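You operate a simulated robot arm through the tools that you are given. There is no shell and no other tool. Be economical: measure what you need, move in short steps, check, and stop when the job is done.

You are at the controls of a simulated robot arm. One attempt, no reset.

TASK
Close both glue pots, wipe up the drips and push the plate in.
Fine: use the scrub pad and put it back. What is to be rubbed or washed off counts as gone when no trace of it is left.
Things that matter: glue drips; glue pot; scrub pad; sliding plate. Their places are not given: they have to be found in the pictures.

It is judged by the outcome, as a careful person would: the job done as asked, and still so three seconds after it is handed in. It fails if anything else is knocked over, pushed out of place, dropped, spilled or broken.

THE ROBOT
A 6-joint arm with a two-finger parallel gripper, fixed in place. Base frame: the origin is at the foot of the arm, x ahead of it, y to its left, z up; the work surface is at about z = 850. Readings come in mm, degrees, newtons and seconds.
With the tool pointing down near the work surface it reaches from about 260 to 680 mm from the base axis. Its first joint turns from -66.0 to 66.0 degrees. Payload 2.9 kg.
Tool frame: the origin (TCP) lies between the finger pads and is the grasp point; the fingertips stand 30 mm ahead of it; z points along the fingers, y is the line along which they close. Largest opening 110 mm; finger width 20, thickness 10; the body of the gripper, 48 by 112 mm, starts 55 mm behind the TCP.
Orientation is told as [roll, pitch, yaw] about the base's x, y, z axes, in that order, counted from this pose: with the fingers straight down and closing along the base's y, the tool's x points along the base's -x, its y along +y and its z along -z.

THE INTERFACE
- The arm moves only by the tool apply_moves. Its argument "motion" is a list of rows, each a list of 3 entries, a list of its own where there are three numbers: the shift along the tool's x, y, z in mm, then the turn, a rotation vector about the tool's x, y, z in degrees, then the opening, from 0 (shut) to 1 (fully open). In form: [[[tx, ty, tz], [ax, ay, az], grip], ...]. A call has 1 to 10 rows; each row is the pose to reach, as a shift and turn from the pose commanded when the call began, along the tool's axes at that moment. Rows are played at 5 a second. More than 50 mm and 8.6 degrees between two rows, or a gripper value outside its range, and nothing of the call is played. Where a pose cannot be reached the arm comes as near as it can. A force on the tool above 40 N (or 10 N above the force at the start of the call, whichever is more), or a blocked arm, ends the call early, and 0.2 s more pass. Each finger travels about 108 mm/s and halts on what it meets, pressing with about 42 N; the grip force reading is that of the motor and also rises with nothing between the fingers. The clock runs only during rows and for 0.2 s after the last one: add rows that repeat a pose to give the fingers time. The reply holds the time, the measured pose of the TCP, the force on the tool along the base axes, the opening and the grip force, in the units named above and with some noise, with the torque about the TCP (base axes, N m) and any sound that the robot's microphone picked up.
- Cameras (640 x 400 px; columns grow to the right, rows downward): "scene" is fixed at [64.5, 423.9, 1387.1]; the picture's right is [-0.86, -0.50, 0.00], its down [-0.27, 0.46, -0.85] and it looks along [0.43, -0.73, -0.53] (base axes); focal length 321 px, centre (320, 200). "wrist" rides on the gripper at [72, 17, -103] in the tool frame; the picture's right is [-0.23, 0.97, 0.00], its down [-0.76, -0.18, -0.62] and it looks along [-0.61, -0.14, 0.78] (tool axes); focal length 222 px, centre (320, 200).
- get_image(camera): a new picture of that camera. It takes no simulated time.
- pixel_to_xyz(camera, pixels): for up to 12 pixels [column, row] of the newest picture of that camera ("zoom" is the newest enlarged one), the place [x, y, z] in the base frame of the surface seen there, good to about 2 mm. It takes no simulated time.
- inspect(camera, box): a new picture of the part [left, top, right, bottom] of that camera's present view, enlarged. It takes no simulated time.
- hand_in(): hands the job in; it is judged then, once.

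Keep the steps short. Do not move on a guess: measure, check each grasp and each placing, and mend mistakes. In all there are 80 turns and 38 pictures (those below and enlarged ones count). Leave the gripper open and the arm clear of the work at the hand-in unless told otherwise, and finish with a single line.

The tools are called after "Request:" by a JSON object that holds its "fn" and its "kwargs". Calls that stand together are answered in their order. apply_moves: Moves the arm, as the interface text tells. Its arguments: {"type":"object","properties":{"motion":{"type":"array"}},"required":["motion"]} The other tools are called the same way: get_image (camera) takes a picture; pixel_to_xyz (camera, pixels) gives the place of the surface under pixels of a picture; inspect (camera, box) takes an enlarged picture of a part of a camera's view; hand_in () hands the job in.

At the start:

```text
time_s: 0.0
ee_pos: [478.8, -16.3, 1202.4]
tool_rot: [0.0, 0.0, 0.0]
wrist_force: [-0.3, -0.1, 0.8]
wrist_torque: [-0.01, -0.05, 0.01]
grip_width: 110.1
gripper_force: 0.0
```

scene: 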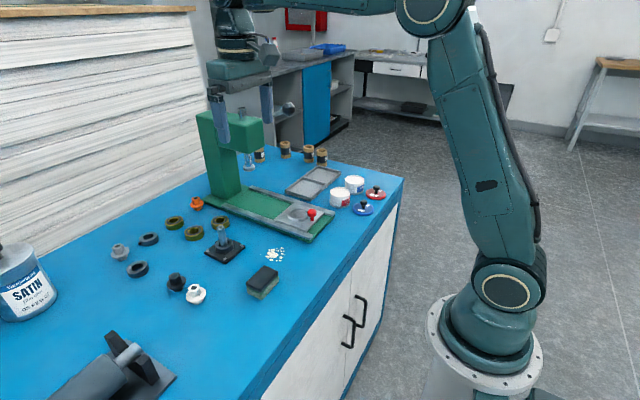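
wrist: 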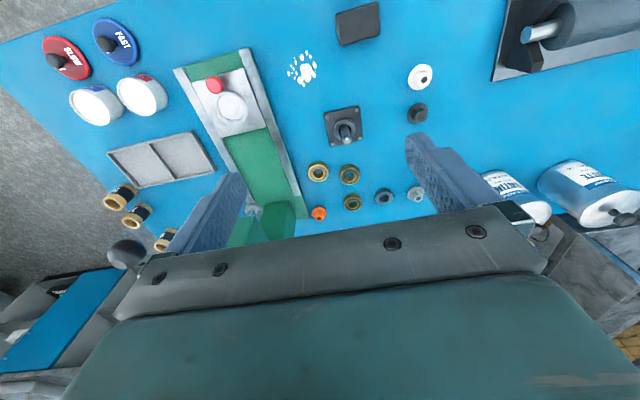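

I see two white pots near scene (340,196) and (355,183), lids at (363,207) and (376,192), drips at (274,254), pad at (263,282), and a sliding plate with a red knob at (311,214). I'll enlarge these areas next.

Request:
{"fn": "inspect", "kwargs": {"camera": "scene", "box": [270, 150, 410, 238]}}

Request:
{"fn": "inspect", "kwargs": {"camera": "wrist", "box": [30, 0, 400, 230]}}

Request:
{"fn": "pixel_to_xyz", "kwargs": {"camera": "wrist", "pixels": [[66, 60], [114, 40], [96, 105], [141, 95], [302, 68], [358, 24], [215, 85], [231, 105], [180, 70], [246, 52], [305, 215], [262, 170]]}}

```text
4.55 times, centred on (340, 194) of scene
```

zoom: 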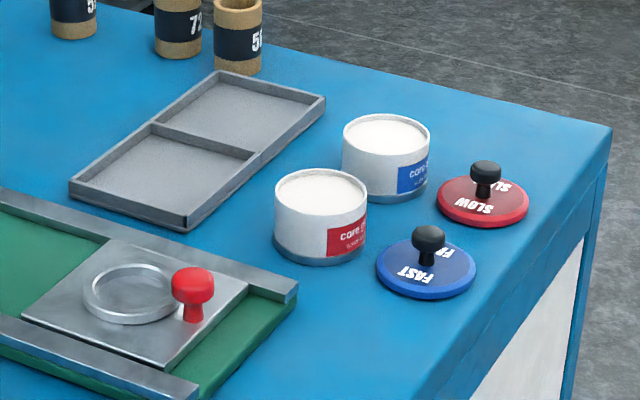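

```text
1.73 times, centred on (215, 115) of wrist
```

zoom: 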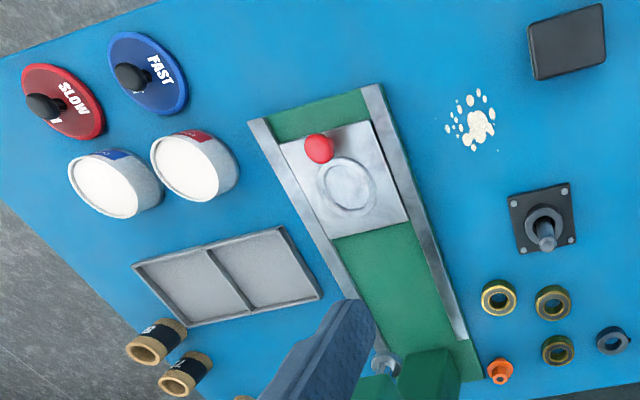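

```text
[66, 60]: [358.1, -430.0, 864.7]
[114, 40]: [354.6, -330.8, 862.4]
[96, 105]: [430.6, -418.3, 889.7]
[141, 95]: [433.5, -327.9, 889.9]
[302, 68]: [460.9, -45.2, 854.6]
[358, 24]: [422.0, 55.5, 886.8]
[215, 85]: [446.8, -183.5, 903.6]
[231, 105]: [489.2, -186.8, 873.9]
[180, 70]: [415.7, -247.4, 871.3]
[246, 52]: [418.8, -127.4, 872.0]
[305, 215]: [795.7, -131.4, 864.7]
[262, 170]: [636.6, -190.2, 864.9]
```

Colours look crossed between lids and pots, so I'll read the labels closely and look at the plate/press.

Request:
{"fn": "inspect", "kwargs": {"camera": "scene", "box": [325, 170, 395, 218]}}

Request:
{"fn": "inspect", "kwargs": {"camera": "scene", "box": [190, 100, 350, 250]}}

Request:
{"fn": "inspect", "kwargs": {"camera": "scene", "box": [230, 235, 310, 305]}}

```text
8.33 times, centred on (360, 194) of scene
```

zoom: 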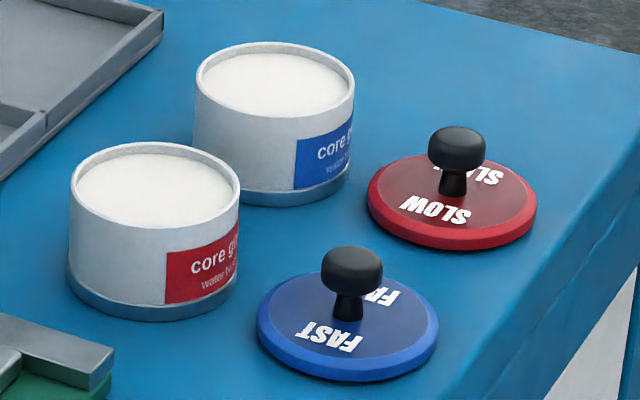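

```text
2.67 times, centred on (270, 175) of scene
```

zoom: 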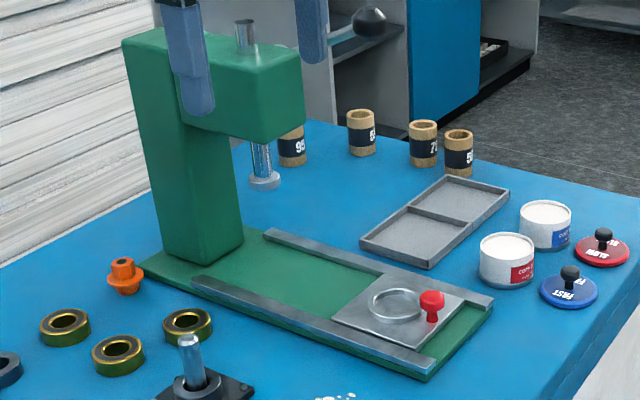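

```text
5.71 times, centred on (270, 270) of scene
```

zoom: 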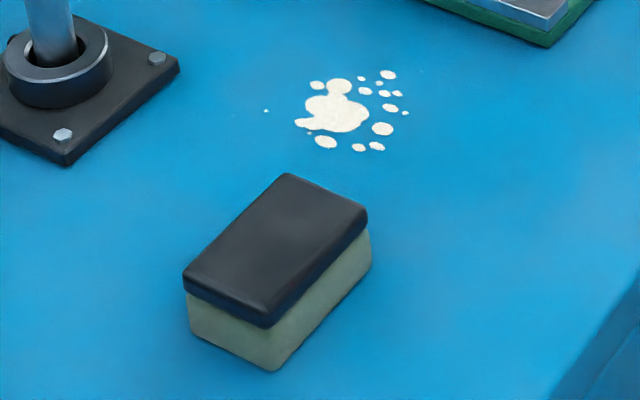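

Red label goes with the red lid and blue with blue. Now I'll measure the pad corners and the extent of the drips in this zoom.

Request:
{"fn": "pixel_to_xyz", "kwargs": {"camera": "zoom", "pixels": [[287, 176], [365, 211], [265, 325], [186, 279], [275, 366], [192, 328], [266, 110], [388, 74], [378, 147], [405, 113], [318, 143], [314, 85]]}}

Request:
{"fn": "inspect", "kwargs": {"camera": "wrist", "box": [270, 0, 400, 100]}}

```text
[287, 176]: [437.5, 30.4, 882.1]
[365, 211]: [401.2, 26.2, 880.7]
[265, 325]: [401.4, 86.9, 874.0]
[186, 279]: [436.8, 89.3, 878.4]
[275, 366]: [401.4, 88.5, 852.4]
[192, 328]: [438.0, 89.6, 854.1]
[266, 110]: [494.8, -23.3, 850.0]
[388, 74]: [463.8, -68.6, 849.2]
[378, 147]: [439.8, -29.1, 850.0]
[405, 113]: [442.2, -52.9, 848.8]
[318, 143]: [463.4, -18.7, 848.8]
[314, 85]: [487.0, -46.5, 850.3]
```

```text
4.00 times, centred on (335, 50) of wrist
```

zoom: 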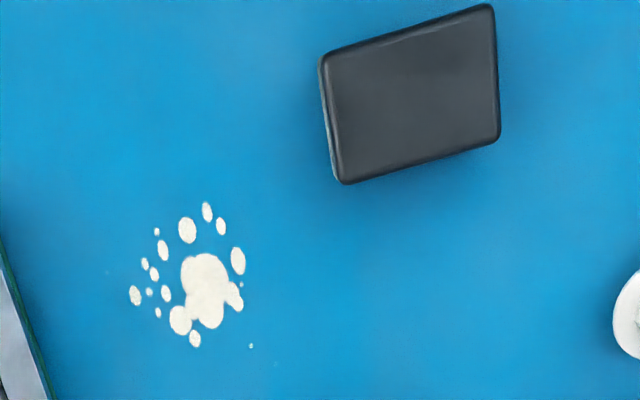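

The pad is about 37 (x) by 61 (y) by 36 mm, centred near (420, 58), and the drips span x 438–497, y −70 to −18. Next I'll measure the spindle, rails and knob near the wiping area, and the lids.

Request:
{"fn": "pixel_to_xyz", "kwargs": {"camera": "wrist", "pixels": [[346, 133], [330, 112], [376, 105], [261, 78], [268, 98], [280, 130], [250, 55], [421, 76], [418, 112]]}}

Request:
{"fn": "inspect", "kwargs": {"camera": "scene", "box": [325, 170, 395, 218]}}

Request:
{"fn": "pixel_to_xyz", "kwargs": {"camera": "zoom", "pixels": [[352, 262], [352, 300], [262, 318], [434, 318], [345, 374], [458, 137], [458, 180], [372, 190], [532, 205], [450, 243]]}}

```text
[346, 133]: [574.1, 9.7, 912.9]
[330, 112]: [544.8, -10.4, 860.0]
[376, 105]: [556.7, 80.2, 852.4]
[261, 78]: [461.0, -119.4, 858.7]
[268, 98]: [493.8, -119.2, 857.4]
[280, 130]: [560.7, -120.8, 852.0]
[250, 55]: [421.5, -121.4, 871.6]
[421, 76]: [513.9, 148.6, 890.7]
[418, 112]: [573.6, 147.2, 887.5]
```

```text
8.33 times, centred on (360, 194) of scene
```

zoom: 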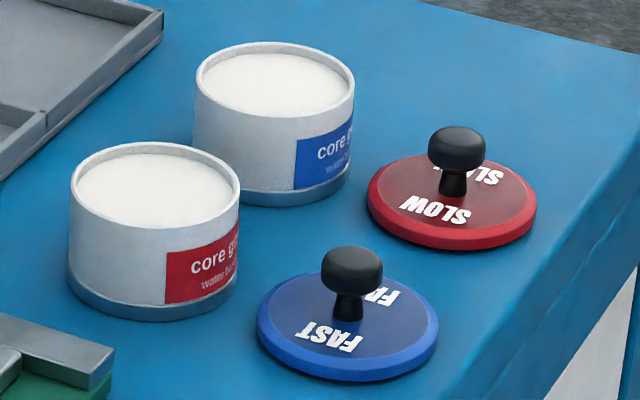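

```text
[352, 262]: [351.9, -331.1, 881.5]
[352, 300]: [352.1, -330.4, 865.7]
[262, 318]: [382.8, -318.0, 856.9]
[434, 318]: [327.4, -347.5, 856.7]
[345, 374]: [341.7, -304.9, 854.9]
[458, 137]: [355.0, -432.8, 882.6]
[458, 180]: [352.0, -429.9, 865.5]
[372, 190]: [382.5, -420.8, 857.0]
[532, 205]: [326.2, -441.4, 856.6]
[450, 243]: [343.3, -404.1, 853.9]
```

The rails run along x at y≈−119 and the lids are at about (353, −331) and (353, −431). First I'll go above the pad at z≈1000 with the gripper open.

Request:
{"fn": "apply_moves", "kwargs": {"motion": [[[10, 12.5, 34], [0, 0, 0], 1], [[20, 25, 68], [0, 0, 0], 1], [[30, 37.5, 102], [0, 0, 0], 1], [[40, 50, 136], [0, 0, 0], 1], [[50, 62.5, 170], [0, 0, 0], 1], [[59.3, 74.8, 202], [0, 0, 0], 1], [[59.3, 74.8, 202], [0, 0, 0], 1]]}}

Request:
{"fn": "get_image", "kwargs": {"camera": "wrist"}}

```text
time_s: 1.6
ee_pos: [419.7, 59.6, 1000.5]
tool_rot: [0.1, 0.0, -0.1]
wrist_force: [0.0, -0.7, 0.1]
wrist_torque: [-0.03, -0.03, -0.03]
grip_width: 109.7
gripper_force: 0.0
```

```text
28 pictures are left
```

wrist: 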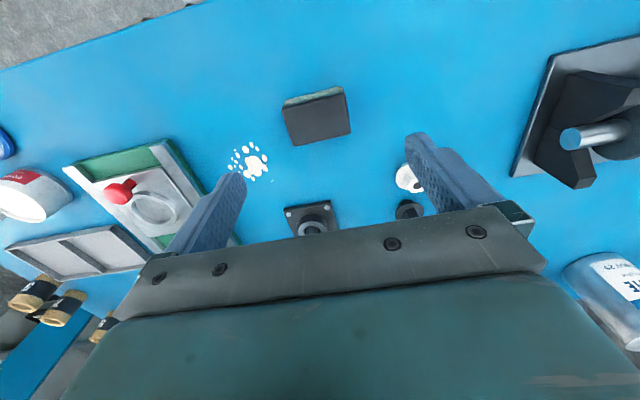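

The pad is at (317,118) between the fingers. I'll check its top corners from here.

Request:
{"fn": "pixel_to_xyz", "kwargs": {"camera": "wrist", "pixels": [[286, 108], [342, 95], [349, 132], [293, 143], [316, 118], [284, 101], [340, 88], [309, 231]]}}

```text
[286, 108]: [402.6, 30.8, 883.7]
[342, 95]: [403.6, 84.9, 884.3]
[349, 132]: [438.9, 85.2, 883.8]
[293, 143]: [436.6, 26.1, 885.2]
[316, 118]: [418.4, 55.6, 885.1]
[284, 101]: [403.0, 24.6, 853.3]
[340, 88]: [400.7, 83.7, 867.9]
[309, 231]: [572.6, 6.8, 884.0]
```

The pad's centre is about (420, 57) with its top at 885. I'll lower to z≈896 (fingertips at 866) and close.

Request:
{"fn": "apply_moves", "kwargs": {"motion": [[[0, -2, 40], [0, 0, 0], 1], [[0, -2, 75], [0, 0, 0], 1], [[0, -2, 104], [0, 0, 0], 1], [[0, -2, 104], [0, 0, 0], 0.7], [[0, -2, 104], [0, 0, 0], 0.5], [[0, -2, 104], [0, 0, 0], 0.45], [[0, -2, 104], [0, 0, 0], 0.45]]}}

```text
time_s: 3.2
ee_pos: [419.8, 55.9, 895.8]
tool_rot: [0.0, 0.0, -0.1]
wrist_force: [0.6, -0.5, -0.6]
wrist_torque: [-0.01, 0.02, 0.01]
grip_width: 62.9
gripper_force: 42.0
```

It gripped at 62.9 mm with 42 N. I'll lift 40 mm and move partway toward the drips (y −44, x 450), then look.

Request:
{"fn": "apply_moves", "kwargs": {"motion": [[[0, 0, -20], [0, 0, 0], 0.45], [[0, 0, -40], [0, 0, 0], 0.45], [[-10, -35, -40], [0, 0, 0], 0.45], [[-20, -70, -40], [0, 0, 0], 0.45], [[-30, -100, -40], [0, 0, 0], 0.45], [[-30, -100, -40], [0, 0, 0], 0.45]]}}

Request:
{"fn": "get_image", "kwargs": {"camera": "scene"}}

```text
time_s: 4.6
ee_pos: [450.4, -46.1, 935.1]
tool_rot: [0.0, -0.1, 0.0]
wrist_force: [-0.3, -0.3, -0.7]
wrist_torque: [0.01, 0.02, 0.05]
grip_width: 62.8
gripper_force: 42.2
```

```text
27 pictures are left
```

scene: 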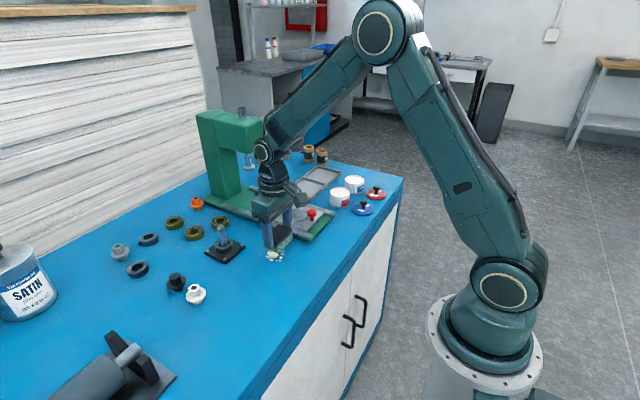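

The pad is held. I'll lower it onto the drips to feel contact.

Request:
{"fn": "apply_moves", "kwargs": {"motion": [[[10, 2, 25], [0, 0, 0], 0.45], [[10, 2, 38], [0, 0, 0], 0.45], [[10, 2, 41], [0, 0, 0], 0.45], [[10, 2, 42], [0, 0, 0], 0.45]]}}

```text
time_s: 5.6
ee_pos: [438.9, -41.7, 896.2]
tool_rot: [0.0, -0.1, -0.1]
wrist_force: [-10.3, -2.6, 34.2]
wrist_torque: [0.11, 0.51, 0.09]
grip_width: 63.0
gripper_force: 41.9
```

There's 34 N of contact already, so I'll ease up 1 mm and rub along x.

Request:
{"fn": "apply_moves", "kwargs": {"motion": [[[0, 0, -1], [0, 0, 0], 0.45], [[-12, 0, -1], [0, 0, 0], 0.45], [[-24, 0, -1], [0, 0, 0], 0.45], [[-36, 0, -1], [0, 0, 0], 0.45], [[-48, 0, -1], [0, 0, 0], 0.45], [[-52, 0, -1], [0, 0, 0], 0.45]]}}

```text
time_s: 7.0
ee_pos: [492.7, -41.0, 896.0]
tool_rot: [0.0, -0.1, 0.0]
wrist_force: [-13.4, -0.2, 28.6]
wrist_torque: [-0.01, 0.37, 0.01]
grip_width: 63.0
gripper_force: 42.2
```

It slides well at ~28 N. I'll do several back-and-forth strokes with a small y shift.

Request:
{"fn": "apply_moves", "kwargs": {"motion": [[[14, -5, 0], [0, 0, 0], 0.45], [[28, -5, 0], [0, 0, 0], 0.45], [[42, -5, 0], [0, 0, 0], 0.45], [[60, -5, 0], [0, 0, 0], 0.45], [[45, -8, 0], [0, 0, 0], 0.45], [[30, -8, 0], [0, 0, 0], 0.45], [[15, -8, 0], [0, 0, 0], 0.45], [[0, -8, 0], [0, 0, 0], 0.45]]}}

Request:
{"fn": "apply_moves", "kwargs": {"motion": [[[14, 6, 0], [0, 0, 0], 0.45], [[28, 6, 0], [0, 0, 0], 0.45], [[42, 6, 0], [0, 0, 0], 0.45], [[60, 6, 0], [0, 0, 0], 0.45], [[45, 12, 0], [0, 0, 0], 0.45], [[30, 12, 0], [0, 0, 0], 0.45], [[15, 12, 0], [0, 0, 0], 0.45], [[0, 12, 0], [0, 0, 0], 0.45]]}}

Request:
{"fn": "apply_moves", "kwargs": {"motion": [[[0, 0, -20], [0, 0, 0], 0.45], [[20, 40, -40], [0, 0, 0], 0.45], [[40, 80, -40], [0, 0, 0], 0.45], [[72, 100, -40], [0, 0, 0], 0.45], [[72, 100, -40], [0, 0, 0], 0.45]]}}

Request:
{"fn": "inspect", "kwargs": {"camera": "scene", "box": [230, 220, 320, 290]}}

```text
time_s: 8.2
ee_pos: [437.6, -47.0, 896.2]
tool_rot: [0.2, 0.6, 0.1]
wrist_force: [-1.3, -1.0, 7.4]
wrist_torque: [-0.16, -0.11, 0.0]
grip_width: 63.0
gripper_force: 42.3
stopped in row 5: the force on the tool passed its limit at 49 N (the readings are from after the stop); the commanded pose is now the measured one
```

```text
time_s: 10.0
ee_pos: [437.0, -36.1, 895.9]
tool_rot: [0.1, 0.8, -0.1]
wrist_force: [-4.4, -0.9, 11.3]
wrist_torque: [-0.13, -0.03, -0.02]
grip_width: 63.1
gripper_force: 41.9
```

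```text
time_s: 11.2
ee_pos: [366.2, 64.2, 936.8]
tool_rot: [0.0, 0.7, 0.1]
wrist_force: [0.1, 1.1, -0.2]
wrist_torque: [0.01, 0.0, -0.01]
grip_width: 63.0
gripper_force: 41.5
```

```text
5.71 times, centred on (275, 255) of scene
```

zoom: 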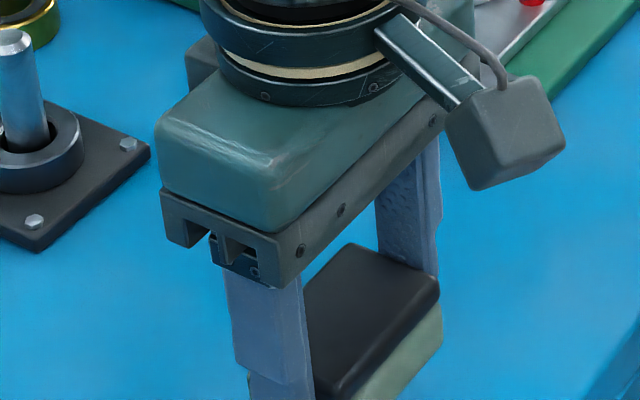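

One stroke stopped early at 49 N, so the next ran further toward −x, over empty table. The arm hides the spot, so I'll check it with the wrist camera.

Request:
{"fn": "inspect", "kwargs": {"camera": "wrist", "box": [140, 60, 340, 240]}}

```text
2.22 times, centred on (240, 150) of wrist
```

zoom: 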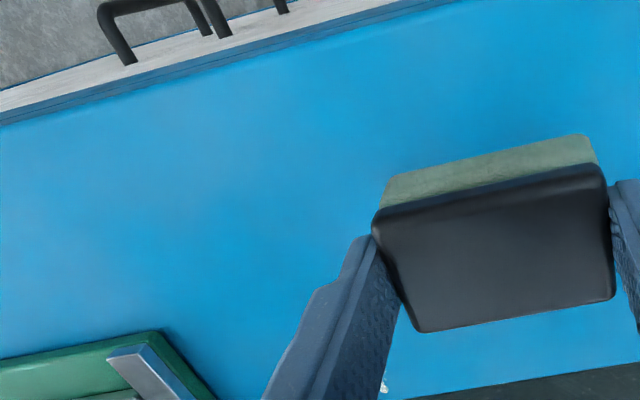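

There's a possible trace at (383,385). I'll rise, correct the small pitch error, and look again.

Request:
{"fn": "apply_moves", "kwargs": {"motion": [[[0, 10, -45], [0, -0.7, 0], 0.45], [[-10, 20, -90], [0, -0.7, 0], 0.45], [[-20, 30, -130], [0, -0.7, 0], 0.45], [[-20, 30, -130], [0, -0.7, 0], 0.45]]}}

Request:
{"fn": "inspect", "kwargs": {"camera": "scene", "box": [230, 220, 320, 290]}}

Request:
{"fn": "get_image", "kwargs": {"camera": "wrist"}}

```text
time_s: 12.2
ee_pos: [387.1, 94.7, 1066.5]
tool_rot: [0.1, 0.0, 0.1]
wrist_force: [0.8, 0.7, -0.3]
wrist_torque: [0.0, 0.01, -0.02]
grip_width: 62.8
gripper_force: 41.6
```

```text
5.71 times, centred on (275, 255) of scene
```

zoom: 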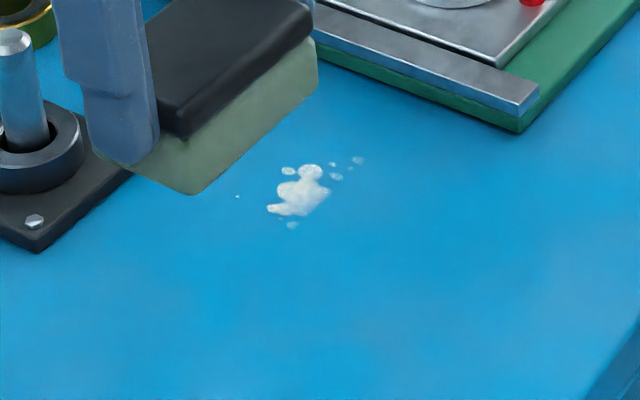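

```text
23 pictures are left
```

wrist: 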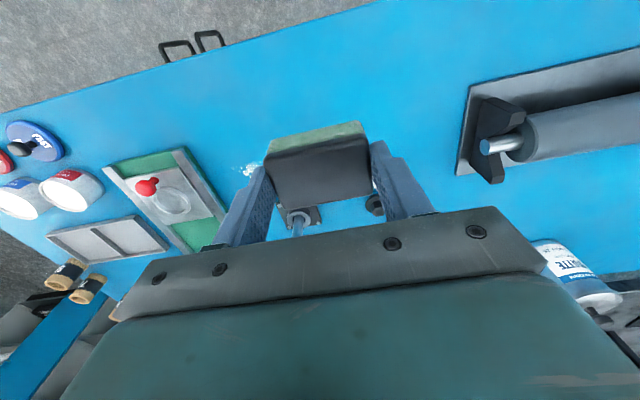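

The drips have faded but remain at x 445–497. I'll go back and give more passes there.

Request:
{"fn": "apply_moves", "kwargs": {"motion": [[[-17, -28, 20], [0, 0, 0], 0.45], [[-34, -56, 50], [0, 0, 0], 0.45], [[-51, -84, 80], [0, 0, 0], 0.45], [[-68, -112, 115], [0, 0, 0], 0.45], [[-83, -139, 150], [0, 0, 0], 0.45], [[-83, -139, 165], [0, 0, 0], 0.45], [[-83, -139, 169.5], [0, 0, 0], 0.45], [[-83, -139, 170.5], [0, 0, 0], 0.45]]}}

```text
time_s: 14.0
ee_pos: [470.2, -44.6, 896.4]
tool_rot: [0.1, -0.1, 0.1]
wrist_force: [-2.5, 0.7, 9.2]
wrist_torque: [-0.22, 0.09, 0.0]
grip_width: 63.0
gripper_force: 41.8
```

Light contact at 9 N. I'll press 0.6 mm more and stroke back and forth by ±25 mm.

Request:
{"fn": "apply_moves", "kwargs": {"motion": [[[0, 0, 0.6], [0, 0, 0], 0.45], [[-13, 0, 0.6], [0, 0, 0], 0.45], [[-26, 0, 0.6], [0, 0, 0], 0.45], [[-13, 0, 0.6], [0, 0, 0], 0.45], [[0, 0, 0.6], [0, 0, 0], 0.45], [[13, 0, 0.6], [0, 0, 0], 0.45], [[26, 0, 0.6], [0, 0, 0], 0.45], [[13, 0, 0.6], [0, 0, 0], 0.45], [[0, 0, 0.6], [0, 0, 0], 0.45]]}}

```text
time_s: 16.0
ee_pos: [468.1, -45.0, 894.7]
tool_rot: [0.1, 0.1, 0.0]
wrist_force: [-15.4, -1.7, 35.8]
wrist_torque: [-0.11, 0.4, -0.03]
grip_width: 62.7
gripper_force: 41.5
```

Force is now 36 N, so I'll ease by 0.6 mm and repeat the strokes with small y shifts.

Request:
{"fn": "apply_moves", "kwargs": {"motion": [[[-13, 0, -0.6], [0, 0, 0], 0.45], [[-26, 0, -0.6], [0, 0, 0], 0.45], [[-13, 4, -0.6], [0, 0, 0], 0.45], [[0, 4, -0.6], [0, 0, 0], 0.45], [[13, 4, -0.6], [0, 0, 0], 0.45], [[26, 4, -0.6], [0, 0, 0], 0.45], [[13, -4, -0.6], [0, 0, 0], 0.45], [[0, -4, -0.6], [0, 0, 0], 0.45], [[-13, -4, -0.6], [0, 0, 0], 0.45], [[-26, 0, -0.6], [0, 0, 0], 0.45]]}}

```text
time_s: 18.2
ee_pos: [494.3, -45.0, 895.8]
tool_rot: [0.1, 0.0, 0.1]
wrist_force: [0.6, 0.1, 0.6]
wrist_torque: [-0.11, -0.02, -0.03]
grip_width: 63.0
gripper_force: 41.8
```

Force dropped to near zero, so I'll press 1 mm more and repeat.

Request:
{"fn": "apply_moves", "kwargs": {"motion": [[[0, 0, 0.9], [0, 0, 0], 0.45], [[13, 0, 0.9], [0, 0, 0], 0.45], [[26, 3, 0.9], [0, 0, 0], 0.45], [[39, 3, 0.9], [0, 0, 0], 0.45], [[52, 3, 0.9], [0, 0, 0], 0.45], [[39, -3, 0.9], [0, 0, 0], 0.45], [[26, -3, 0.9], [0, 0, 0], 0.45], [[13, -3, 0.9], [0, 0, 0], 0.45], [[0, 0, 0.9], [0, 0, 0], 0.45]]}}

```text
time_s: 20.2
ee_pos: [495.9, -45.7, 896.1]
tool_rot: [0.0, 0.0, 0.0]
wrist_force: [-4.6, -2.4, 11.5]
wrist_torque: [-0.13, 0.18, -0.04]
grip_width: 62.7
gripper_force: 42.0
```

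Contact is 11 N. I'll do one more set with 0.4 mm extra press, then lift away.

Request:
{"fn": "apply_moves", "kwargs": {"motion": [[[0, 0, 0.4], [0, 0, 0], 0.45], [[13, 0, 0.4], [0, 0, 0], 0.45], [[26, 3, 0.4], [0, 0, 0], 0.45], [[39, 3, 0.4], [0, 0, 0], 0.45], [[52, 3, 0.4], [0, 0, 0], 0.45], [[39, -3, 0.4], [0, 0, 0], 0.45], [[26, -3, 0.4], [0, 0, 0], 0.45], [[13, -3, 0.4], [0, 0, 0], 0.45], [[0, 0, 0.4], [0, 0, 0], 0.45]]}}

```text
time_s: 22.2
ee_pos: [495.1, -45.7, 895.3]
tool_rot: [0.1, -0.1, -0.1]
wrist_force: [-11.4, -4.8, 26.1]
wrist_torque: [-0.09, 0.39, 0.0]
grip_width: 62.8
gripper_force: 42.5
```

Now I'll lift and move back toward (420, 100) at height, then check.

Request:
{"fn": "apply_moves", "kwargs": {"motion": [[[0, 0, -30], [0, 0, 0], 0.45], [[15, 30, -65], [0, 0, 0], 0.45], [[30, 60, -100], [0, 0, 0], 0.45], [[50, 95, -125], [0, 0, 0], 0.45], [[72, 130, -150], [0, 0, 0], 0.45], [[72, 130, -150], [0, 0, 0], 0.45]]}}

Request:
{"fn": "inspect", "kwargs": {"camera": "scene", "box": [230, 220, 320, 290]}}

```text
time_s: 23.6
ee_pos: [423.5, 85.5, 1044.5]
tool_rot: [0.0, 0.0, 0.1]
wrist_force: [-0.4, 0.9, -0.5]
wrist_torque: [0.02, 0.01, -0.01]
grip_width: 62.9
gripper_force: 41.8
```

```text
5.71 times, centred on (275, 255) of scene
```

zoom: 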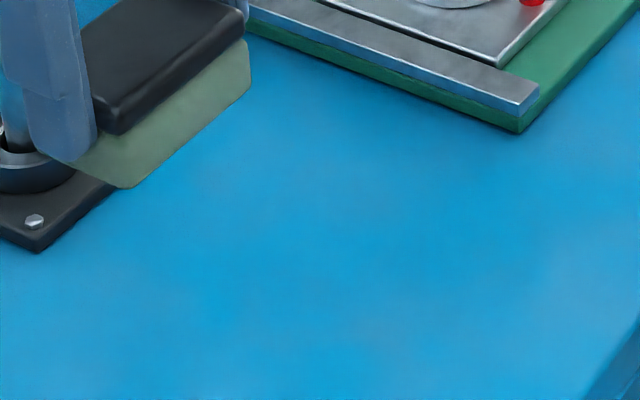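

The table is clean there. I'll return the pad to its original spot (420, 56), lowering it to light contact.

Request:
{"fn": "apply_moves", "kwargs": {"motion": [[[3.7, -29.6, 40], [0, 0, 0], 0.45], [[3.7, -29.6, 85], [0, 0, 0], 0.45], [[3.7, -29.6, 125], [0, 0, 0], 0.45], [[3.7, -29.6, 143], [0, 0, 0], 0.45], [[3.7, -29.6, 147], [0, 0, 0], 0.45], [[3.7, -29.6, 148], [0, 0, 0], 0.45]]}}

```text
time_s: 25.0
ee_pos: [420.6, 55.5, 895.7]
tool_rot: [0.1, 0.0, 0.1]
wrist_force: [0.3, 0.1, -0.8]
wrist_torque: [0.01, -0.01, -0.01]
grip_width: 63.1
gripper_force: 42.1
```

Request:
{"fn": "apply_moves", "kwargs": {"motion": [[[0, 0, 0.6], [0, 0, 0], 0.45], [[0, 0, 0.6], [0, 0, 0], 0.45]]}}

```text
time_s: 25.6
ee_pos: [421.1, 54.9, 896.3]
tool_rot: [0.2, 0.0, 0.1]
wrist_force: [-0.1, -0.2, -0.9]
wrist_torque: [0.02, 0.01, 0.04]
grip_width: 62.6
gripper_force: 41.7
```

There's no contact yet, so I'll go down 1 mm more.

Request:
{"fn": "apply_moves", "kwargs": {"motion": [[[0, 0, 0.6], [0, 0, 0], 0.45], [[0, 0, 1.0], [0, 0, 0], 0.45]]}}

```text
time_s: 26.2
ee_pos: [419.8, 55.6, 894.2]
tool_rot: [0.2, -0.2, 0.1]
wrist_force: [0.1, 0.4, 4.4]
wrist_torque: [-0.13, 0.0, -0.04]
grip_width: 62.8
gripper_force: 41.7
```

Contact at 4 N. I'll release and rise.

Request:
{"fn": "apply_moves", "kwargs": {"motion": [[[0, 0, 0], [0, 0, 0], 0.7], [[0, 0, 0], [0, 0, 0], 0.9], [[0, 0, 0], [0, 0, 0], 0.9], [[0, 0, -40], [0, 0, 0], 0.9], [[0, 0, -85], [0, 0, 0], 0.9], [[0, 0, -130], [0, 0, 0], 0.9], [[0, 0, -175], [0, 0, 0], 0.9], [[0, 0, -175], [0, 0, 0], 0.9]]}}

Request:
{"fn": "get_image", "kwargs": {"camera": "wrist"}}

Request:
{"fn": "inspect", "kwargs": {"camera": "wrist", "box": [170, 70, 370, 195]}}

```text
time_s: 28.0
ee_pos: [419.4, 54.3, 1070.6]
tool_rot: [0.1, -0.1, 0.1]
wrist_force: [-0.1, -0.9, -0.1]
wrist_torque: [0.02, 0.01, 0.02]
grip_width: 99.2
gripper_force: 0.1
```

```text
21 pictures are left
```

wrist: 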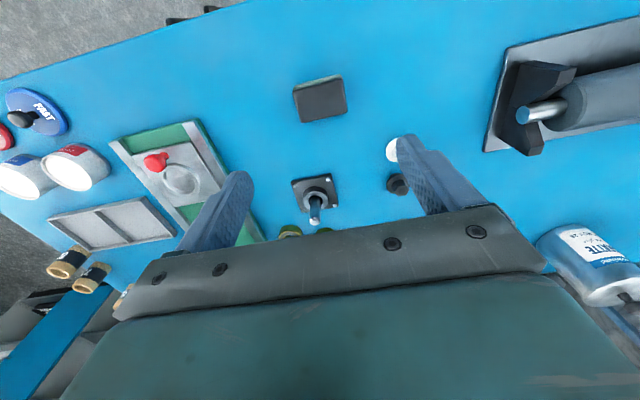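

```text
3.20 times, centred on (270, 132) of wrist
```

zoom: 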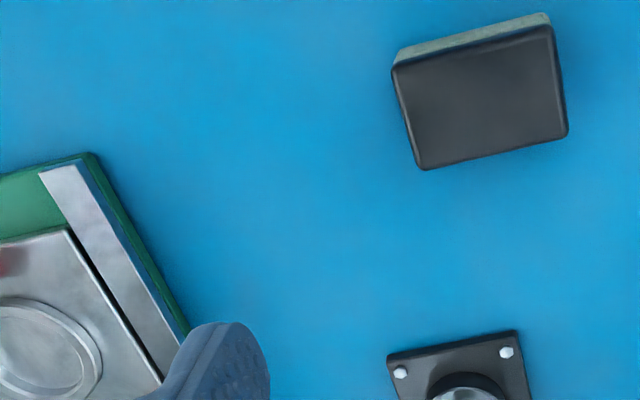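

The wiped area is clean and the pad is back. Now I'll travel at height to above the blue lid (353, −331), partly closing the fingers.

Request:
{"fn": "apply_moves", "kwargs": {"motion": [[[8, -48, 0], [0, 0, 0], 0.5], [[16, -96, 0], [0, 0, 0], 0.5], [[25, -144, 0], [0, 0, 0], 0.5], [[33, -192, 0], [0, 0, 0], 0.5], [[41, -240, 0], [0, 0, 0], 0.5], [[50, -288, 0], [0, 0, 0], 0.5], [[58, -336, 0], [0, 0, 0], 0.5], [[66, -385, 0], [0, 0, 0], 0.5], [[66, -385, 40], [0, 0, 0], 0.5], [[66, -385, 40], [0, 0, 0], 0.5]]}}

Request:
{"fn": "get_image", "kwargs": {"camera": "wrist"}}

```text
time_s: 30.2
ee_pos: [354.9, -330.3, 1028.5]
tool_rot: [0.1, 0.0, 0.2]
wrist_force: [0.9, -0.2, -0.1]
wrist_torque: [0.0, 0.0, 0.01]
grip_width: 55.0
gripper_force: 0.0
```

```text
19 pictures are left
```

wrist: 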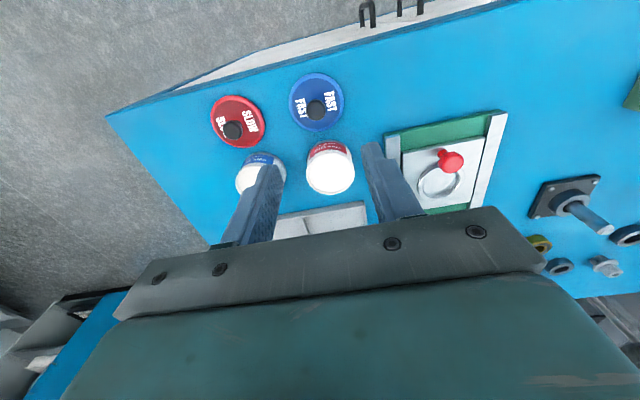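

I'll enlarge the lids and pots for accurate centres.

Request:
{"fn": "inspect", "kwargs": {"camera": "wrist", "box": [200, 65, 370, 205]}}

```text
2.86 times, centred on (285, 135) of wrist
```

zoom: 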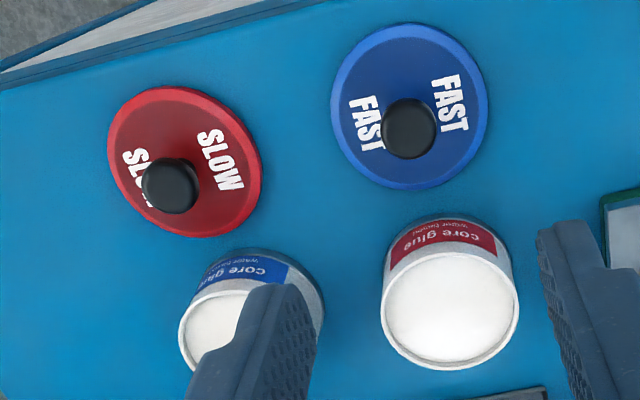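

Request:
{"fn": "pixel_to_xyz", "kwargs": {"camera": "zoom", "pixels": [[409, 128], [386, 128], [432, 128], [409, 103], [409, 154], [334, 105], [486, 105], [410, 27], [413, 186], [384, 307], [516, 302], [452, 366]]}}

Request:
{"fn": "pixel_to_xyz", "kwargs": {"camera": "zoom", "pixels": [[448, 252], [450, 300], [171, 187], [147, 187], [195, 187], [170, 162], [172, 210], [110, 140], [259, 187], [180, 90], [190, 234]]}}

```text
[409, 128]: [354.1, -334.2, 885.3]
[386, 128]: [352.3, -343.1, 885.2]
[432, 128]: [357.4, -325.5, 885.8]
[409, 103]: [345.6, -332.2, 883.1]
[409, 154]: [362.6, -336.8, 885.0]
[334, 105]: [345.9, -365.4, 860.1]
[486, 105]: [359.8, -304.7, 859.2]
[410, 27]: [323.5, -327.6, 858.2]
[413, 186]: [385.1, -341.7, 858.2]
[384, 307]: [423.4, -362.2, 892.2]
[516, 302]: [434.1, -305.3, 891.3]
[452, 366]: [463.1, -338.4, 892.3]
```

```text
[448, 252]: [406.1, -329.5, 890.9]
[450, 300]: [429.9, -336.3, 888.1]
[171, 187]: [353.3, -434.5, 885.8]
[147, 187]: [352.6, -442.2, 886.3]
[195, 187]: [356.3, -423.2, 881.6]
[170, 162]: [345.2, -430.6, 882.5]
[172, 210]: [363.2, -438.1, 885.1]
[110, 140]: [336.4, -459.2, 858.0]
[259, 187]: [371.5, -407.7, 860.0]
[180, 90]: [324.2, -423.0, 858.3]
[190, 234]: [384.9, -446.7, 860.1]
```

Blue lid knob is at (354, −334.5), red lid knob at (354, −433.5), and the red pot's centre is ≈(434, −334.5) with its rim at 891. I'll lower over the blue knob to z≈897 and grip.

Request:
{"fn": "apply_moves", "kwargs": {"motion": [[[0, -4, 40], [0, 0, 0], 0.5], [[0, -4, 80], [0, 0, 0], 0.5], [[0, -4, 115], [0, 0, 0], 0.5], [[0, -4, 131], [0, 0, 0], 0.5], [[0, -4, 131], [0, 0, 0], 0.3], [[0, -4, 131], [0, 0, 0], 0.1], [[0, -4, 131], [0, 0, 0], 0.1], [[0, -4, 131], [0, 0, 0], 0.1]]}}

```text
time_s: 32.0
ee_pos: [355.6, -334.7, 897.8]
tool_rot: [0.1, -0.2, 0.1]
wrist_force: [-1.4, -0.5, -0.7]
wrist_torque: [-0.02, -0.02, -0.02]
grip_width: 18.4
gripper_force: 42.0
```

Gripped at 18.4 mm. I'll lift 100 mm and look.

Request:
{"fn": "apply_moves", "kwargs": {"motion": [[[0, 0, -35], [0, 0, 0], 0.1], [[0, 0, -70], [0, 0, 0], 0.1], [[0, 0, -105], [0, 0, 0], 0.1], [[0, -25, -120], [0, 0, 0], 0.1], [[0, -50, -120], [0, 0, 0], 0.1], [[0, -50, -120], [0, 0, 0], 0.1]]}}

Request:
{"fn": "inspect", "kwargs": {"camera": "wrist", "box": [220, 70, 430, 205]}}

```text
time_s: 33.4
ee_pos: [355.0, -385.0, 1018.8]
tool_rot: [0.1, 0.1, 0.0]
wrist_force: [0.0, 0.2, -0.4]
wrist_torque: [-0.02, 0.0, -0.01]
grip_width: 18.4
gripper_force: 42.4
```

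```text
2.96 times, centred on (325, 138) of wrist
```

zoom: 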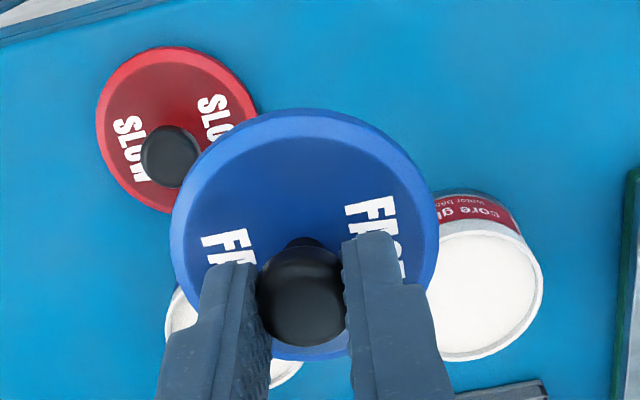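

The lid is held level, but the blue pot is hidden here. I'll measure it from the scene camera.

Request:
{"fn": "inspect", "kwargs": {"camera": "scene", "box": [315, 155, 395, 215]}}

```text
6.67 times, centred on (355, 185) of scene
```

zoom: 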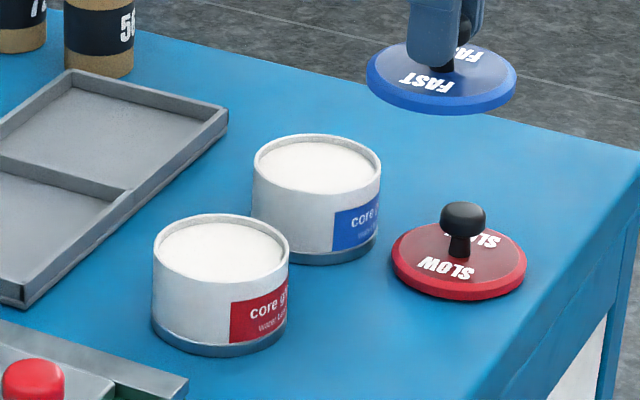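

Request:
{"fn": "pixel_to_xyz", "kwargs": {"camera": "zoom", "pixels": [[256, 165], [378, 166], [316, 137], [318, 192], [280, 144], [357, 146], [155, 245], [286, 247], [220, 217], [222, 277], [180, 225], [262, 225]]}}

```text
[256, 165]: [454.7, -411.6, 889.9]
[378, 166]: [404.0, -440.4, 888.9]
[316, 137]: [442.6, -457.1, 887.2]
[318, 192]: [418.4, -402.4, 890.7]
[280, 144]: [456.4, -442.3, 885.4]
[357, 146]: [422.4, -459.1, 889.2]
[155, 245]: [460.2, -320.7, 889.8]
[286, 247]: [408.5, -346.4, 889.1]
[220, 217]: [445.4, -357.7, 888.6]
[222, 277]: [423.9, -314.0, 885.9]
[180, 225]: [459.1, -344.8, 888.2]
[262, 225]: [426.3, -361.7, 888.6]
```

Blue pot centre ≈(431, −430), red pot ≈(434, −334.5). I'll check the held lid's centre relative to the TCP.

Request:
{"fn": "pixel_to_xyz", "kwargs": {"camera": "zoom", "pixels": [[370, 76], [513, 78], [440, 108], [440, 113], [256, 210], [316, 160], [222, 250]]}}

```text
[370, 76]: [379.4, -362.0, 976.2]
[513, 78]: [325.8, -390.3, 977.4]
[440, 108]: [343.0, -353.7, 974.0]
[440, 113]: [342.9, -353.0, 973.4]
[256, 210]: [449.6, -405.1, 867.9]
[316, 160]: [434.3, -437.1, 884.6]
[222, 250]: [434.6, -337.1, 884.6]
```

Lid and TCP are aligned to ~2 mm. I'll move above the blue pot and lower to just above the rim (TCP z≈942).

Request:
{"fn": "apply_moves", "kwargs": {"motion": [[[-38, -23, 0], [0, 0, 0], 0.1], [[-76, -46, 0], [0, 0, 0], 0.1], [[-76, -46, 40], [0, 0, 0], 0.1], [[-76, -46, 65], [0, 0, 0], 0.1], [[-76, -46, 76], [0, 0, 0], 0.1], [[-76, -46, 76], [0, 0, 0], 0.1]]}}

Request:
{"fn": "inspect", "kwargs": {"camera": "scene", "box": [325, 155, 395, 203]}}

```text
time_s: 34.8
ee_pos: [430.9, -429.1, 941.4]
tool_rot: [0.1, 0.0, 0.1]
wrist_force: [0.1, -0.5, -0.9]
wrist_torque: [0.01, -0.02, 0.01]
grip_width: 18.6
gripper_force: 42.1
```

```text
8.33 times, centred on (360, 179) of scene
```

zoom: 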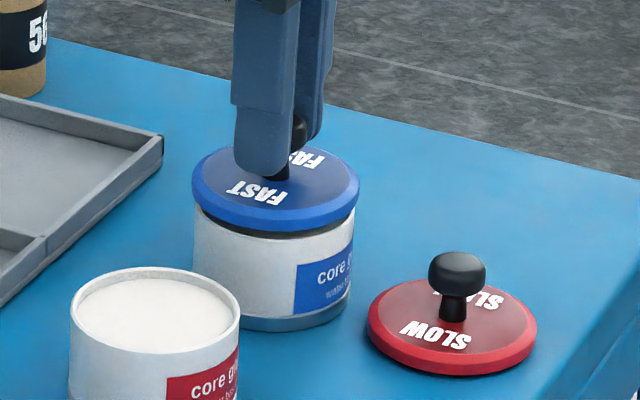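

The lid is well centred above the pot (lid midline 275, pot 273). I'll lower slowly to contact.

Request:
{"fn": "apply_moves", "kwargs": {"motion": [[[0, 0, 2], [0, 0, 0], 0.1], [[0, 0, 4], [0, 0, 0], 0.1], [[0, 0, 5], [0, 0, 0], 0.1], [[0, 0, 6], [0, 0, 0], 0.1]]}}

```text
time_s: 35.8
ee_pos: [430.5, -429.7, 937.7]
tool_rot: [0.1, -0.1, 0.1]
wrist_force: [-3.0, 0.0, 10.4]
wrist_torque: [0.26, 0.04, 0.1]
grip_width: 18.7
gripper_force: 42.2
```

There's contact with torque τx=0.26 N·m at 10 N, so it touches on the +y side of the rim. I'll lift 1.5 mm, shift 1.5 mm toward −y and try again.

Request:
{"fn": "apply_moves", "kwargs": {"motion": [[[0, 0, -2], [0, 0, 0], 0.1], [[0, -1.5, -2], [0, 0, 0], 0.1], [[0, -1.5, 0], [0, 0, 0], 0.1], [[0, -1.5, 0.7], [0, 0, 0], 0.1]]}}

```text
time_s: 36.8
ee_pos: [429.7, -431.7, 936.5]
tool_rot: [0.1, -0.1, 0.1]
wrist_force: [0.1, 1.9, 12.3]
wrist_torque: [0.39, -0.06, 0.04]
grip_width: 18.3
gripper_force: 42.2
```

It still touches on the +y side. I'll look closely.

Request:
{"fn": "inspect", "kwargs": {"camera": "scene", "box": [340, 165, 370, 195]}}

```text
13.33 times, centred on (355, 180) of scene
```

zoom: 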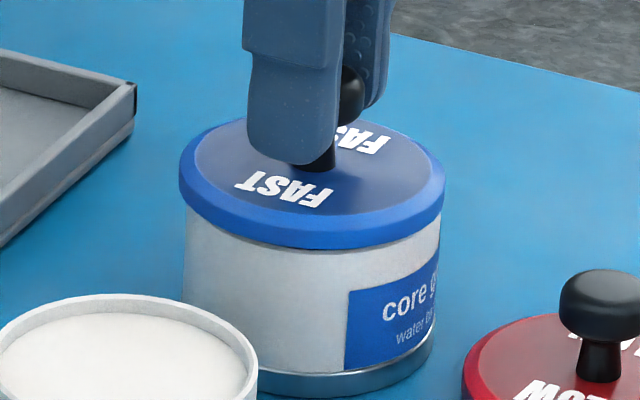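

It looks centred and flush with no gap. I'll release, rise, and check that it sits level.

Request:
{"fn": "apply_moves", "kwargs": {"motion": [[[0, 0, 0], [0, 0, 0], 0.25], [[0, 0, 0], [0, 0, 0], 0.4], [[0, 0, 0], [0, 0, 0], 0.4], [[0, 0, -40], [0, 0, 0], 0.4], [[25, 0, -80], [0, 0, 0], 0.4], [[70, 0, -80], [0, 0, 0], 0.4], [[70, 0, -80], [0, 0, 0], 0.4]]}}

Request:
{"fn": "inspect", "kwargs": {"camera": "scene", "box": [340, 165, 370, 195]}}

Request:
{"fn": "pixel_to_xyz", "kwargs": {"camera": "zoom", "pixels": [[190, 170], [435, 180], [310, 225], [270, 125], [310, 243], [310, 215], [230, 200], [400, 200], [350, 90]]}}

```text
time_s: 38.4
ee_pos: [361.3, -432.0, 1014.3]
tool_rot: [0.1, 0.0, 0.1]
wrist_force: [-0.3, 0.1, 0.5]
wrist_torque: [-0.01, -0.01, -0.01]
grip_width: 44.0
gripper_force: 0.2
heard: snap
```

```text
13.33 times, centred on (355, 180) of scene
```

zoom: 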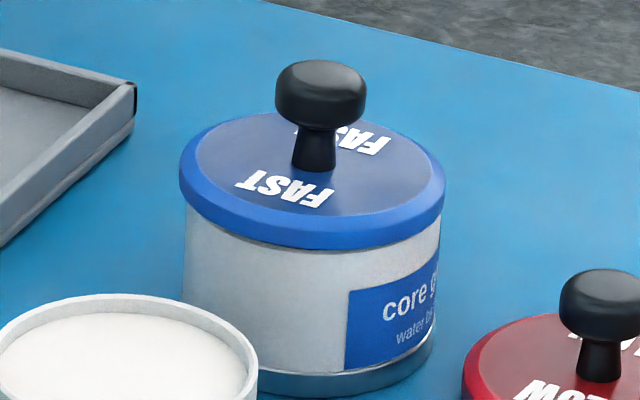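

```text
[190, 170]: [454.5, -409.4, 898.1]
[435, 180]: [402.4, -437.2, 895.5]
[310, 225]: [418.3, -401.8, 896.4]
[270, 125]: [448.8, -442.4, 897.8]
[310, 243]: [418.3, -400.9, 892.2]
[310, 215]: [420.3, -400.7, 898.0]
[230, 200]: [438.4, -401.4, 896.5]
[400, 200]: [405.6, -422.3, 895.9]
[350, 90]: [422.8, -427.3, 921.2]
```

A snap was heard and the lid sits level, so the blue pot is closed. Next is the red lid at (354, −433.5): I'll lower and grip.

Request:
{"fn": "apply_moves", "kwargs": {"motion": [[[7, -1.5, 30], [0, 0, 0], 0.4], [[7, -1.5, 70], [0, 0, 0], 0.4], [[7, -1.5, 100], [0, 0, 0], 0.4], [[7, -1.5, 116.5], [0, 0, 0], 0.4], [[7, -1.5, 116.5], [0, 0, 0], 0.2], [[7, -1.5, 116.5], [0, 0, 0], 0.1], [[7, -1.5, 116.5], [0, 0, 0], 0.1], [[7, -1.5, 116.5], [0, 0, 0], 0.1]]}}

```text
time_s: 40.2
ee_pos: [354.3, -431.7, 899.8]
tool_rot: [0.2, 0.1, 0.1]
wrist_force: [0.2, 0.0, 0.4]
wrist_torque: [-0.01, 0.01, 0.0]
grip_width: 18.4
gripper_force: 42.7
```

Gripped. I'll lift 110 mm, move above the red pot (434, −334.5), and lower to just above the rim.

Request:
{"fn": "apply_moves", "kwargs": {"motion": [[[0, 0, -40], [0, 0, 0], 0.1], [[0, 0, -80], [0, 0, 0], 0.1], [[0, 0, -110], [0, 0, 0], 0.1], [[-27, 33, -110], [0, 0, 0], 0.1], [[-54, 66, -110], [0, 0, 0], 0.1], [[-79.5, 98, -110], [0, 0, 0], 0.1], [[-79.5, 98, -75], [0, 0, 0], 0.1], [[-79.5, 98, -50], [0, 0, 0], 0.1], [[-79.5, 98, -44], [0, 0, 0], 0.1], [[-79.5, 98, -44], [0, 0, 0], 0.1]]}}

Request:
{"fn": "inspect", "kwargs": {"camera": "scene", "box": [325, 175, 355, 205]}}

```text
time_s: 42.4
ee_pos: [435.0, -335.7, 942.9]
tool_rot: [0.1, 0.1, 0.2]
wrist_force: [0.0, -0.3, -0.2]
wrist_torque: [0.01, 0.0, -0.01]
grip_width: 18.6
gripper_force: 41.9
```

```text
13.33 times, centred on (340, 190) of scene
```

zoom: 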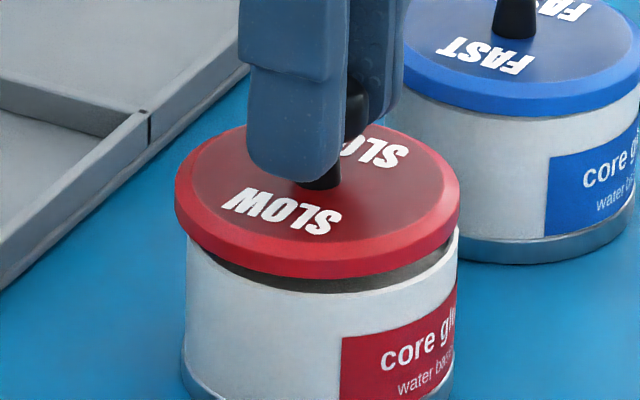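

The lid is ~1 mm left of the pot's midline (318 vs 322). I'll shift by (−0.8, −0.4) and lower slowly to contact.

Request:
{"fn": "apply_moves", "kwargs": {"motion": [[[0.8, -0.4, 2], [0, 0, 0], 0.1], [[0.8, -0.4, 4], [0, 0, 0], 0.1], [[0.8, -0.4, 5], [0, 0, 0], 0.1], [[0.8, -0.4, 6], [0, 0, 0], 0.1]]}}

```text
time_s: 43.4
ee_pos: [432.4, -335.2, 935.7]
tool_rot: [0.2, 0.1, 0.1]
wrist_force: [0.0, 0.0, 0.0]
wrist_torque: [0.01, 0.02, -0.03]
grip_width: 18.6
gripper_force: 41.8
```

No contact yet, so I'll keep going down in 0.7 mm steps.

Request:
{"fn": "apply_moves", "kwargs": {"motion": [[[0, 0, 0.7], [0, 0, 0], 0.1], [[0, 0, 1.4], [0, 0, 0], 0.1], [[0, 0, 1.8], [0, 0, 0], 0.1]]}}

```text
time_s: 44.2
ee_pos: [432.1, -335.1, 936.8]
tool_rot: [0.1, 0.0, 0.1]
wrist_force: [-4.9, 0.9, 20.2]
wrist_torque: [0.05, 0.26, 0.0]
grip_width: 18.8
gripper_force: 42.4
heard: snap
```

A snap was heard. I'll release, rise and look.

Request:
{"fn": "apply_moves", "kwargs": {"motion": [[[0, 0, 0], [0, 0, 0], 0.25], [[0, 0, 0], [0, 0, 0], 0.4], [[0, 0, 0], [0, 0, 0], 0.4], [[0, 0, -40], [0, 0, 0], 0.4], [[0, 0, -80], [0, 0, 0], 0.4], [[0, 40, -100], [0, 0, 0], 0.4], [[0, 80, -100], [0, 0, 0], 0.4], [[0, 80, -100], [0, 0, 0], 0.4]]}}

Request:
{"fn": "inspect", "kwargs": {"camera": "scene", "box": [250, 150, 400, 240]}}

Request:
{"fn": "get_image", "kwargs": {"camera": "wrist"}}

```text
time_s: 46.0
ee_pos: [432.6, -253.4, 1035.6]
tool_rot: [0.1, 0.0, 0.1]
wrist_force: [-0.5, 0.2, 0.4]
wrist_torque: [0.01, 0.02, -0.01]
grip_width: 44.0
gripper_force: 0.0
```

```text
4.27 times, centred on (325, 195) of scene
```

zoom: 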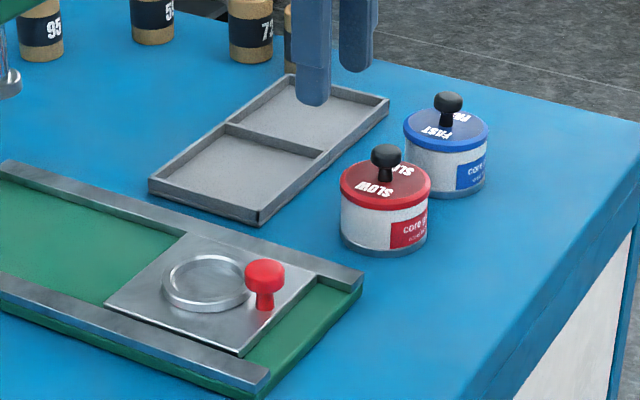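

```text
10 pictures are left
```

wrist: 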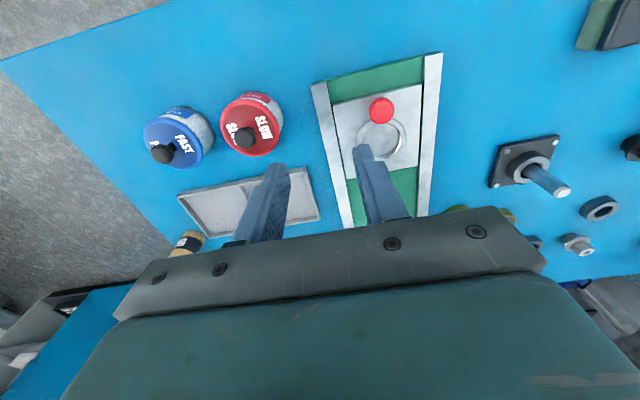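

Both pots are closed. Now I'll measure the plate, knob, rails and press.

Request:
{"fn": "pixel_to_xyz", "kwargs": {"camera": "wrist", "pixels": [[381, 110], [371, 110], [391, 110], [381, 99], [336, 104], [421, 85], [418, 165], [346, 176], [380, 68], [425, 205], [345, 200]]}}

Request:
{"fn": "inspect", "kwargs": {"camera": "scene", "box": [180, 90, 340, 245]}}

```text
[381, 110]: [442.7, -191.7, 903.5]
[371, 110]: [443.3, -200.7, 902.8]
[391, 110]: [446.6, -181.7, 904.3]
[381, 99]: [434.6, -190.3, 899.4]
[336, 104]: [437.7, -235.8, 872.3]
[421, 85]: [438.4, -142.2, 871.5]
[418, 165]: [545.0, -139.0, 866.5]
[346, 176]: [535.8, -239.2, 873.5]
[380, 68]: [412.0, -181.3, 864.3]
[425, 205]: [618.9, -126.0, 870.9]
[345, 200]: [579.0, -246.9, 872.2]
```

```text
2.58 times, centred on (260, 168) of scene
```

zoom: 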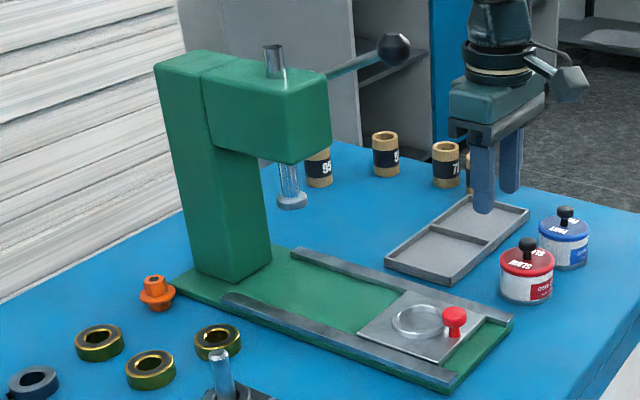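

Request:
{"fn": "pixel_to_xyz", "kwargs": {"camera": "zoom", "pixels": [[292, 203], [291, 158], [325, 148], [285, 110], [272, 256], [212, 278], [228, 298], [295, 252], [358, 335], [390, 64], [423, 320], [320, 84]]}}

```text
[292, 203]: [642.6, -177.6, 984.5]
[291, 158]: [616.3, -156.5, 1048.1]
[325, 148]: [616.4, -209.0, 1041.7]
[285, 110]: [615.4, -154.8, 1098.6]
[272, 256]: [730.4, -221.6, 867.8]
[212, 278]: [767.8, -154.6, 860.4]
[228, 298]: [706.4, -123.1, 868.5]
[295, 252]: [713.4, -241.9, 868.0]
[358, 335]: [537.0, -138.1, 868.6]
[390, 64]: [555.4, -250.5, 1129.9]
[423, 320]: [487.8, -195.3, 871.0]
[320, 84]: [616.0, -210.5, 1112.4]
```

The press head starts at x=616 and z=1042, with a lever ball at (555, −250, 1130). The plate must slide ~160 mm to bring its ring under the ram, so a vertical hand would collide. I'll tilt the fingers 35° forward, keeping the hand back, and push the knob (444, −191) with closed fingers. First I'll tilt behind the knob, high up.

Request:
{"fn": "apply_moves", "kwargs": {"motion": [[[7, 12, 10], [0, -7, 0], 0], [[14, 25, 20], [0, -14, 0], 0], [[21, 37, 30], [0, -21, 0], 0], [[28, 50, 45], [0, -28, 0], 0], [[34, 62.4, 65], [0, -35, 0], 0], [[34, 62.4, 65], [0, -35, 0], 0]]}}

```text
time_s: 47.4
ee_pos: [399.7, -192.9, 970.3]
tool_rot: [0.3, -34.9, 0.0]
wrist_force: [-0.9, -0.4, -0.3]
wrist_torque: [-0.02, -0.01, 0.01]
grip_width: 0.1
gripper_force: 37.7
```

Tilted as planned. I'll lower 60 mm straight down behind the knob.

Request:
{"fn": "apply_moves", "kwargs": {"motion": [[[18.5, 1, 23.7], [0, 0, 0], 0], [[30, 1.5, 38.5], [0, 0, 0], 0], [[36.9, 1.5, 47.4], [0, 0, 0], 0], [[36.9, 1.5, 47.4], [0, 0, 0], 0]]}}

Request:
{"fn": "inspect", "kwargs": {"camera": "scene", "box": [270, 175, 350, 235]}}

```text
time_s: 48.4
ee_pos: [395.4, -191.5, 910.0]
tool_rot: [0.2, -35.0, 0.0]
wrist_force: [0.1, -0.3, -0.2]
wrist_torque: [0.0, 0.0, -0.01]
grip_width: 0.2
gripper_force: 37.3
```

```text
6.67 times, centred on (310, 205) of scene
```

zoom: 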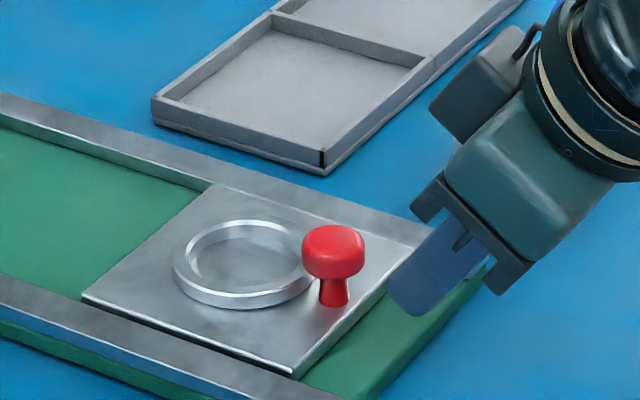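

The fingers are behind the red knob. I'll push forward 45 mm.

Request:
{"fn": "apply_moves", "kwargs": {"motion": [[[-8.2, 0, 5.7], [0, 0, 0], 0], [[-14.7, 0, 10.3], [0, 0, 0], 0], [[-19.7, 0, 13.8], [0, 0, 0], 0], [[-24.6, 0, 17.2], [0, 0, 0], 0], [[-29.5, 0, 20.7], [0, 0, 0], 0], [[-36.9, 0, 25.8], [0, 0, 0], 0]]}}

```text
time_s: 49.8
ee_pos: [440.6, -190.7, 909.1]
tool_rot: [0.2, -35.0, 0.0]
wrist_force: [-0.3, 0.1, 0.0]
wrist_torque: [-0.03, 0.05, -0.01]
grip_width: 0.0
gripper_force: 37.4
```

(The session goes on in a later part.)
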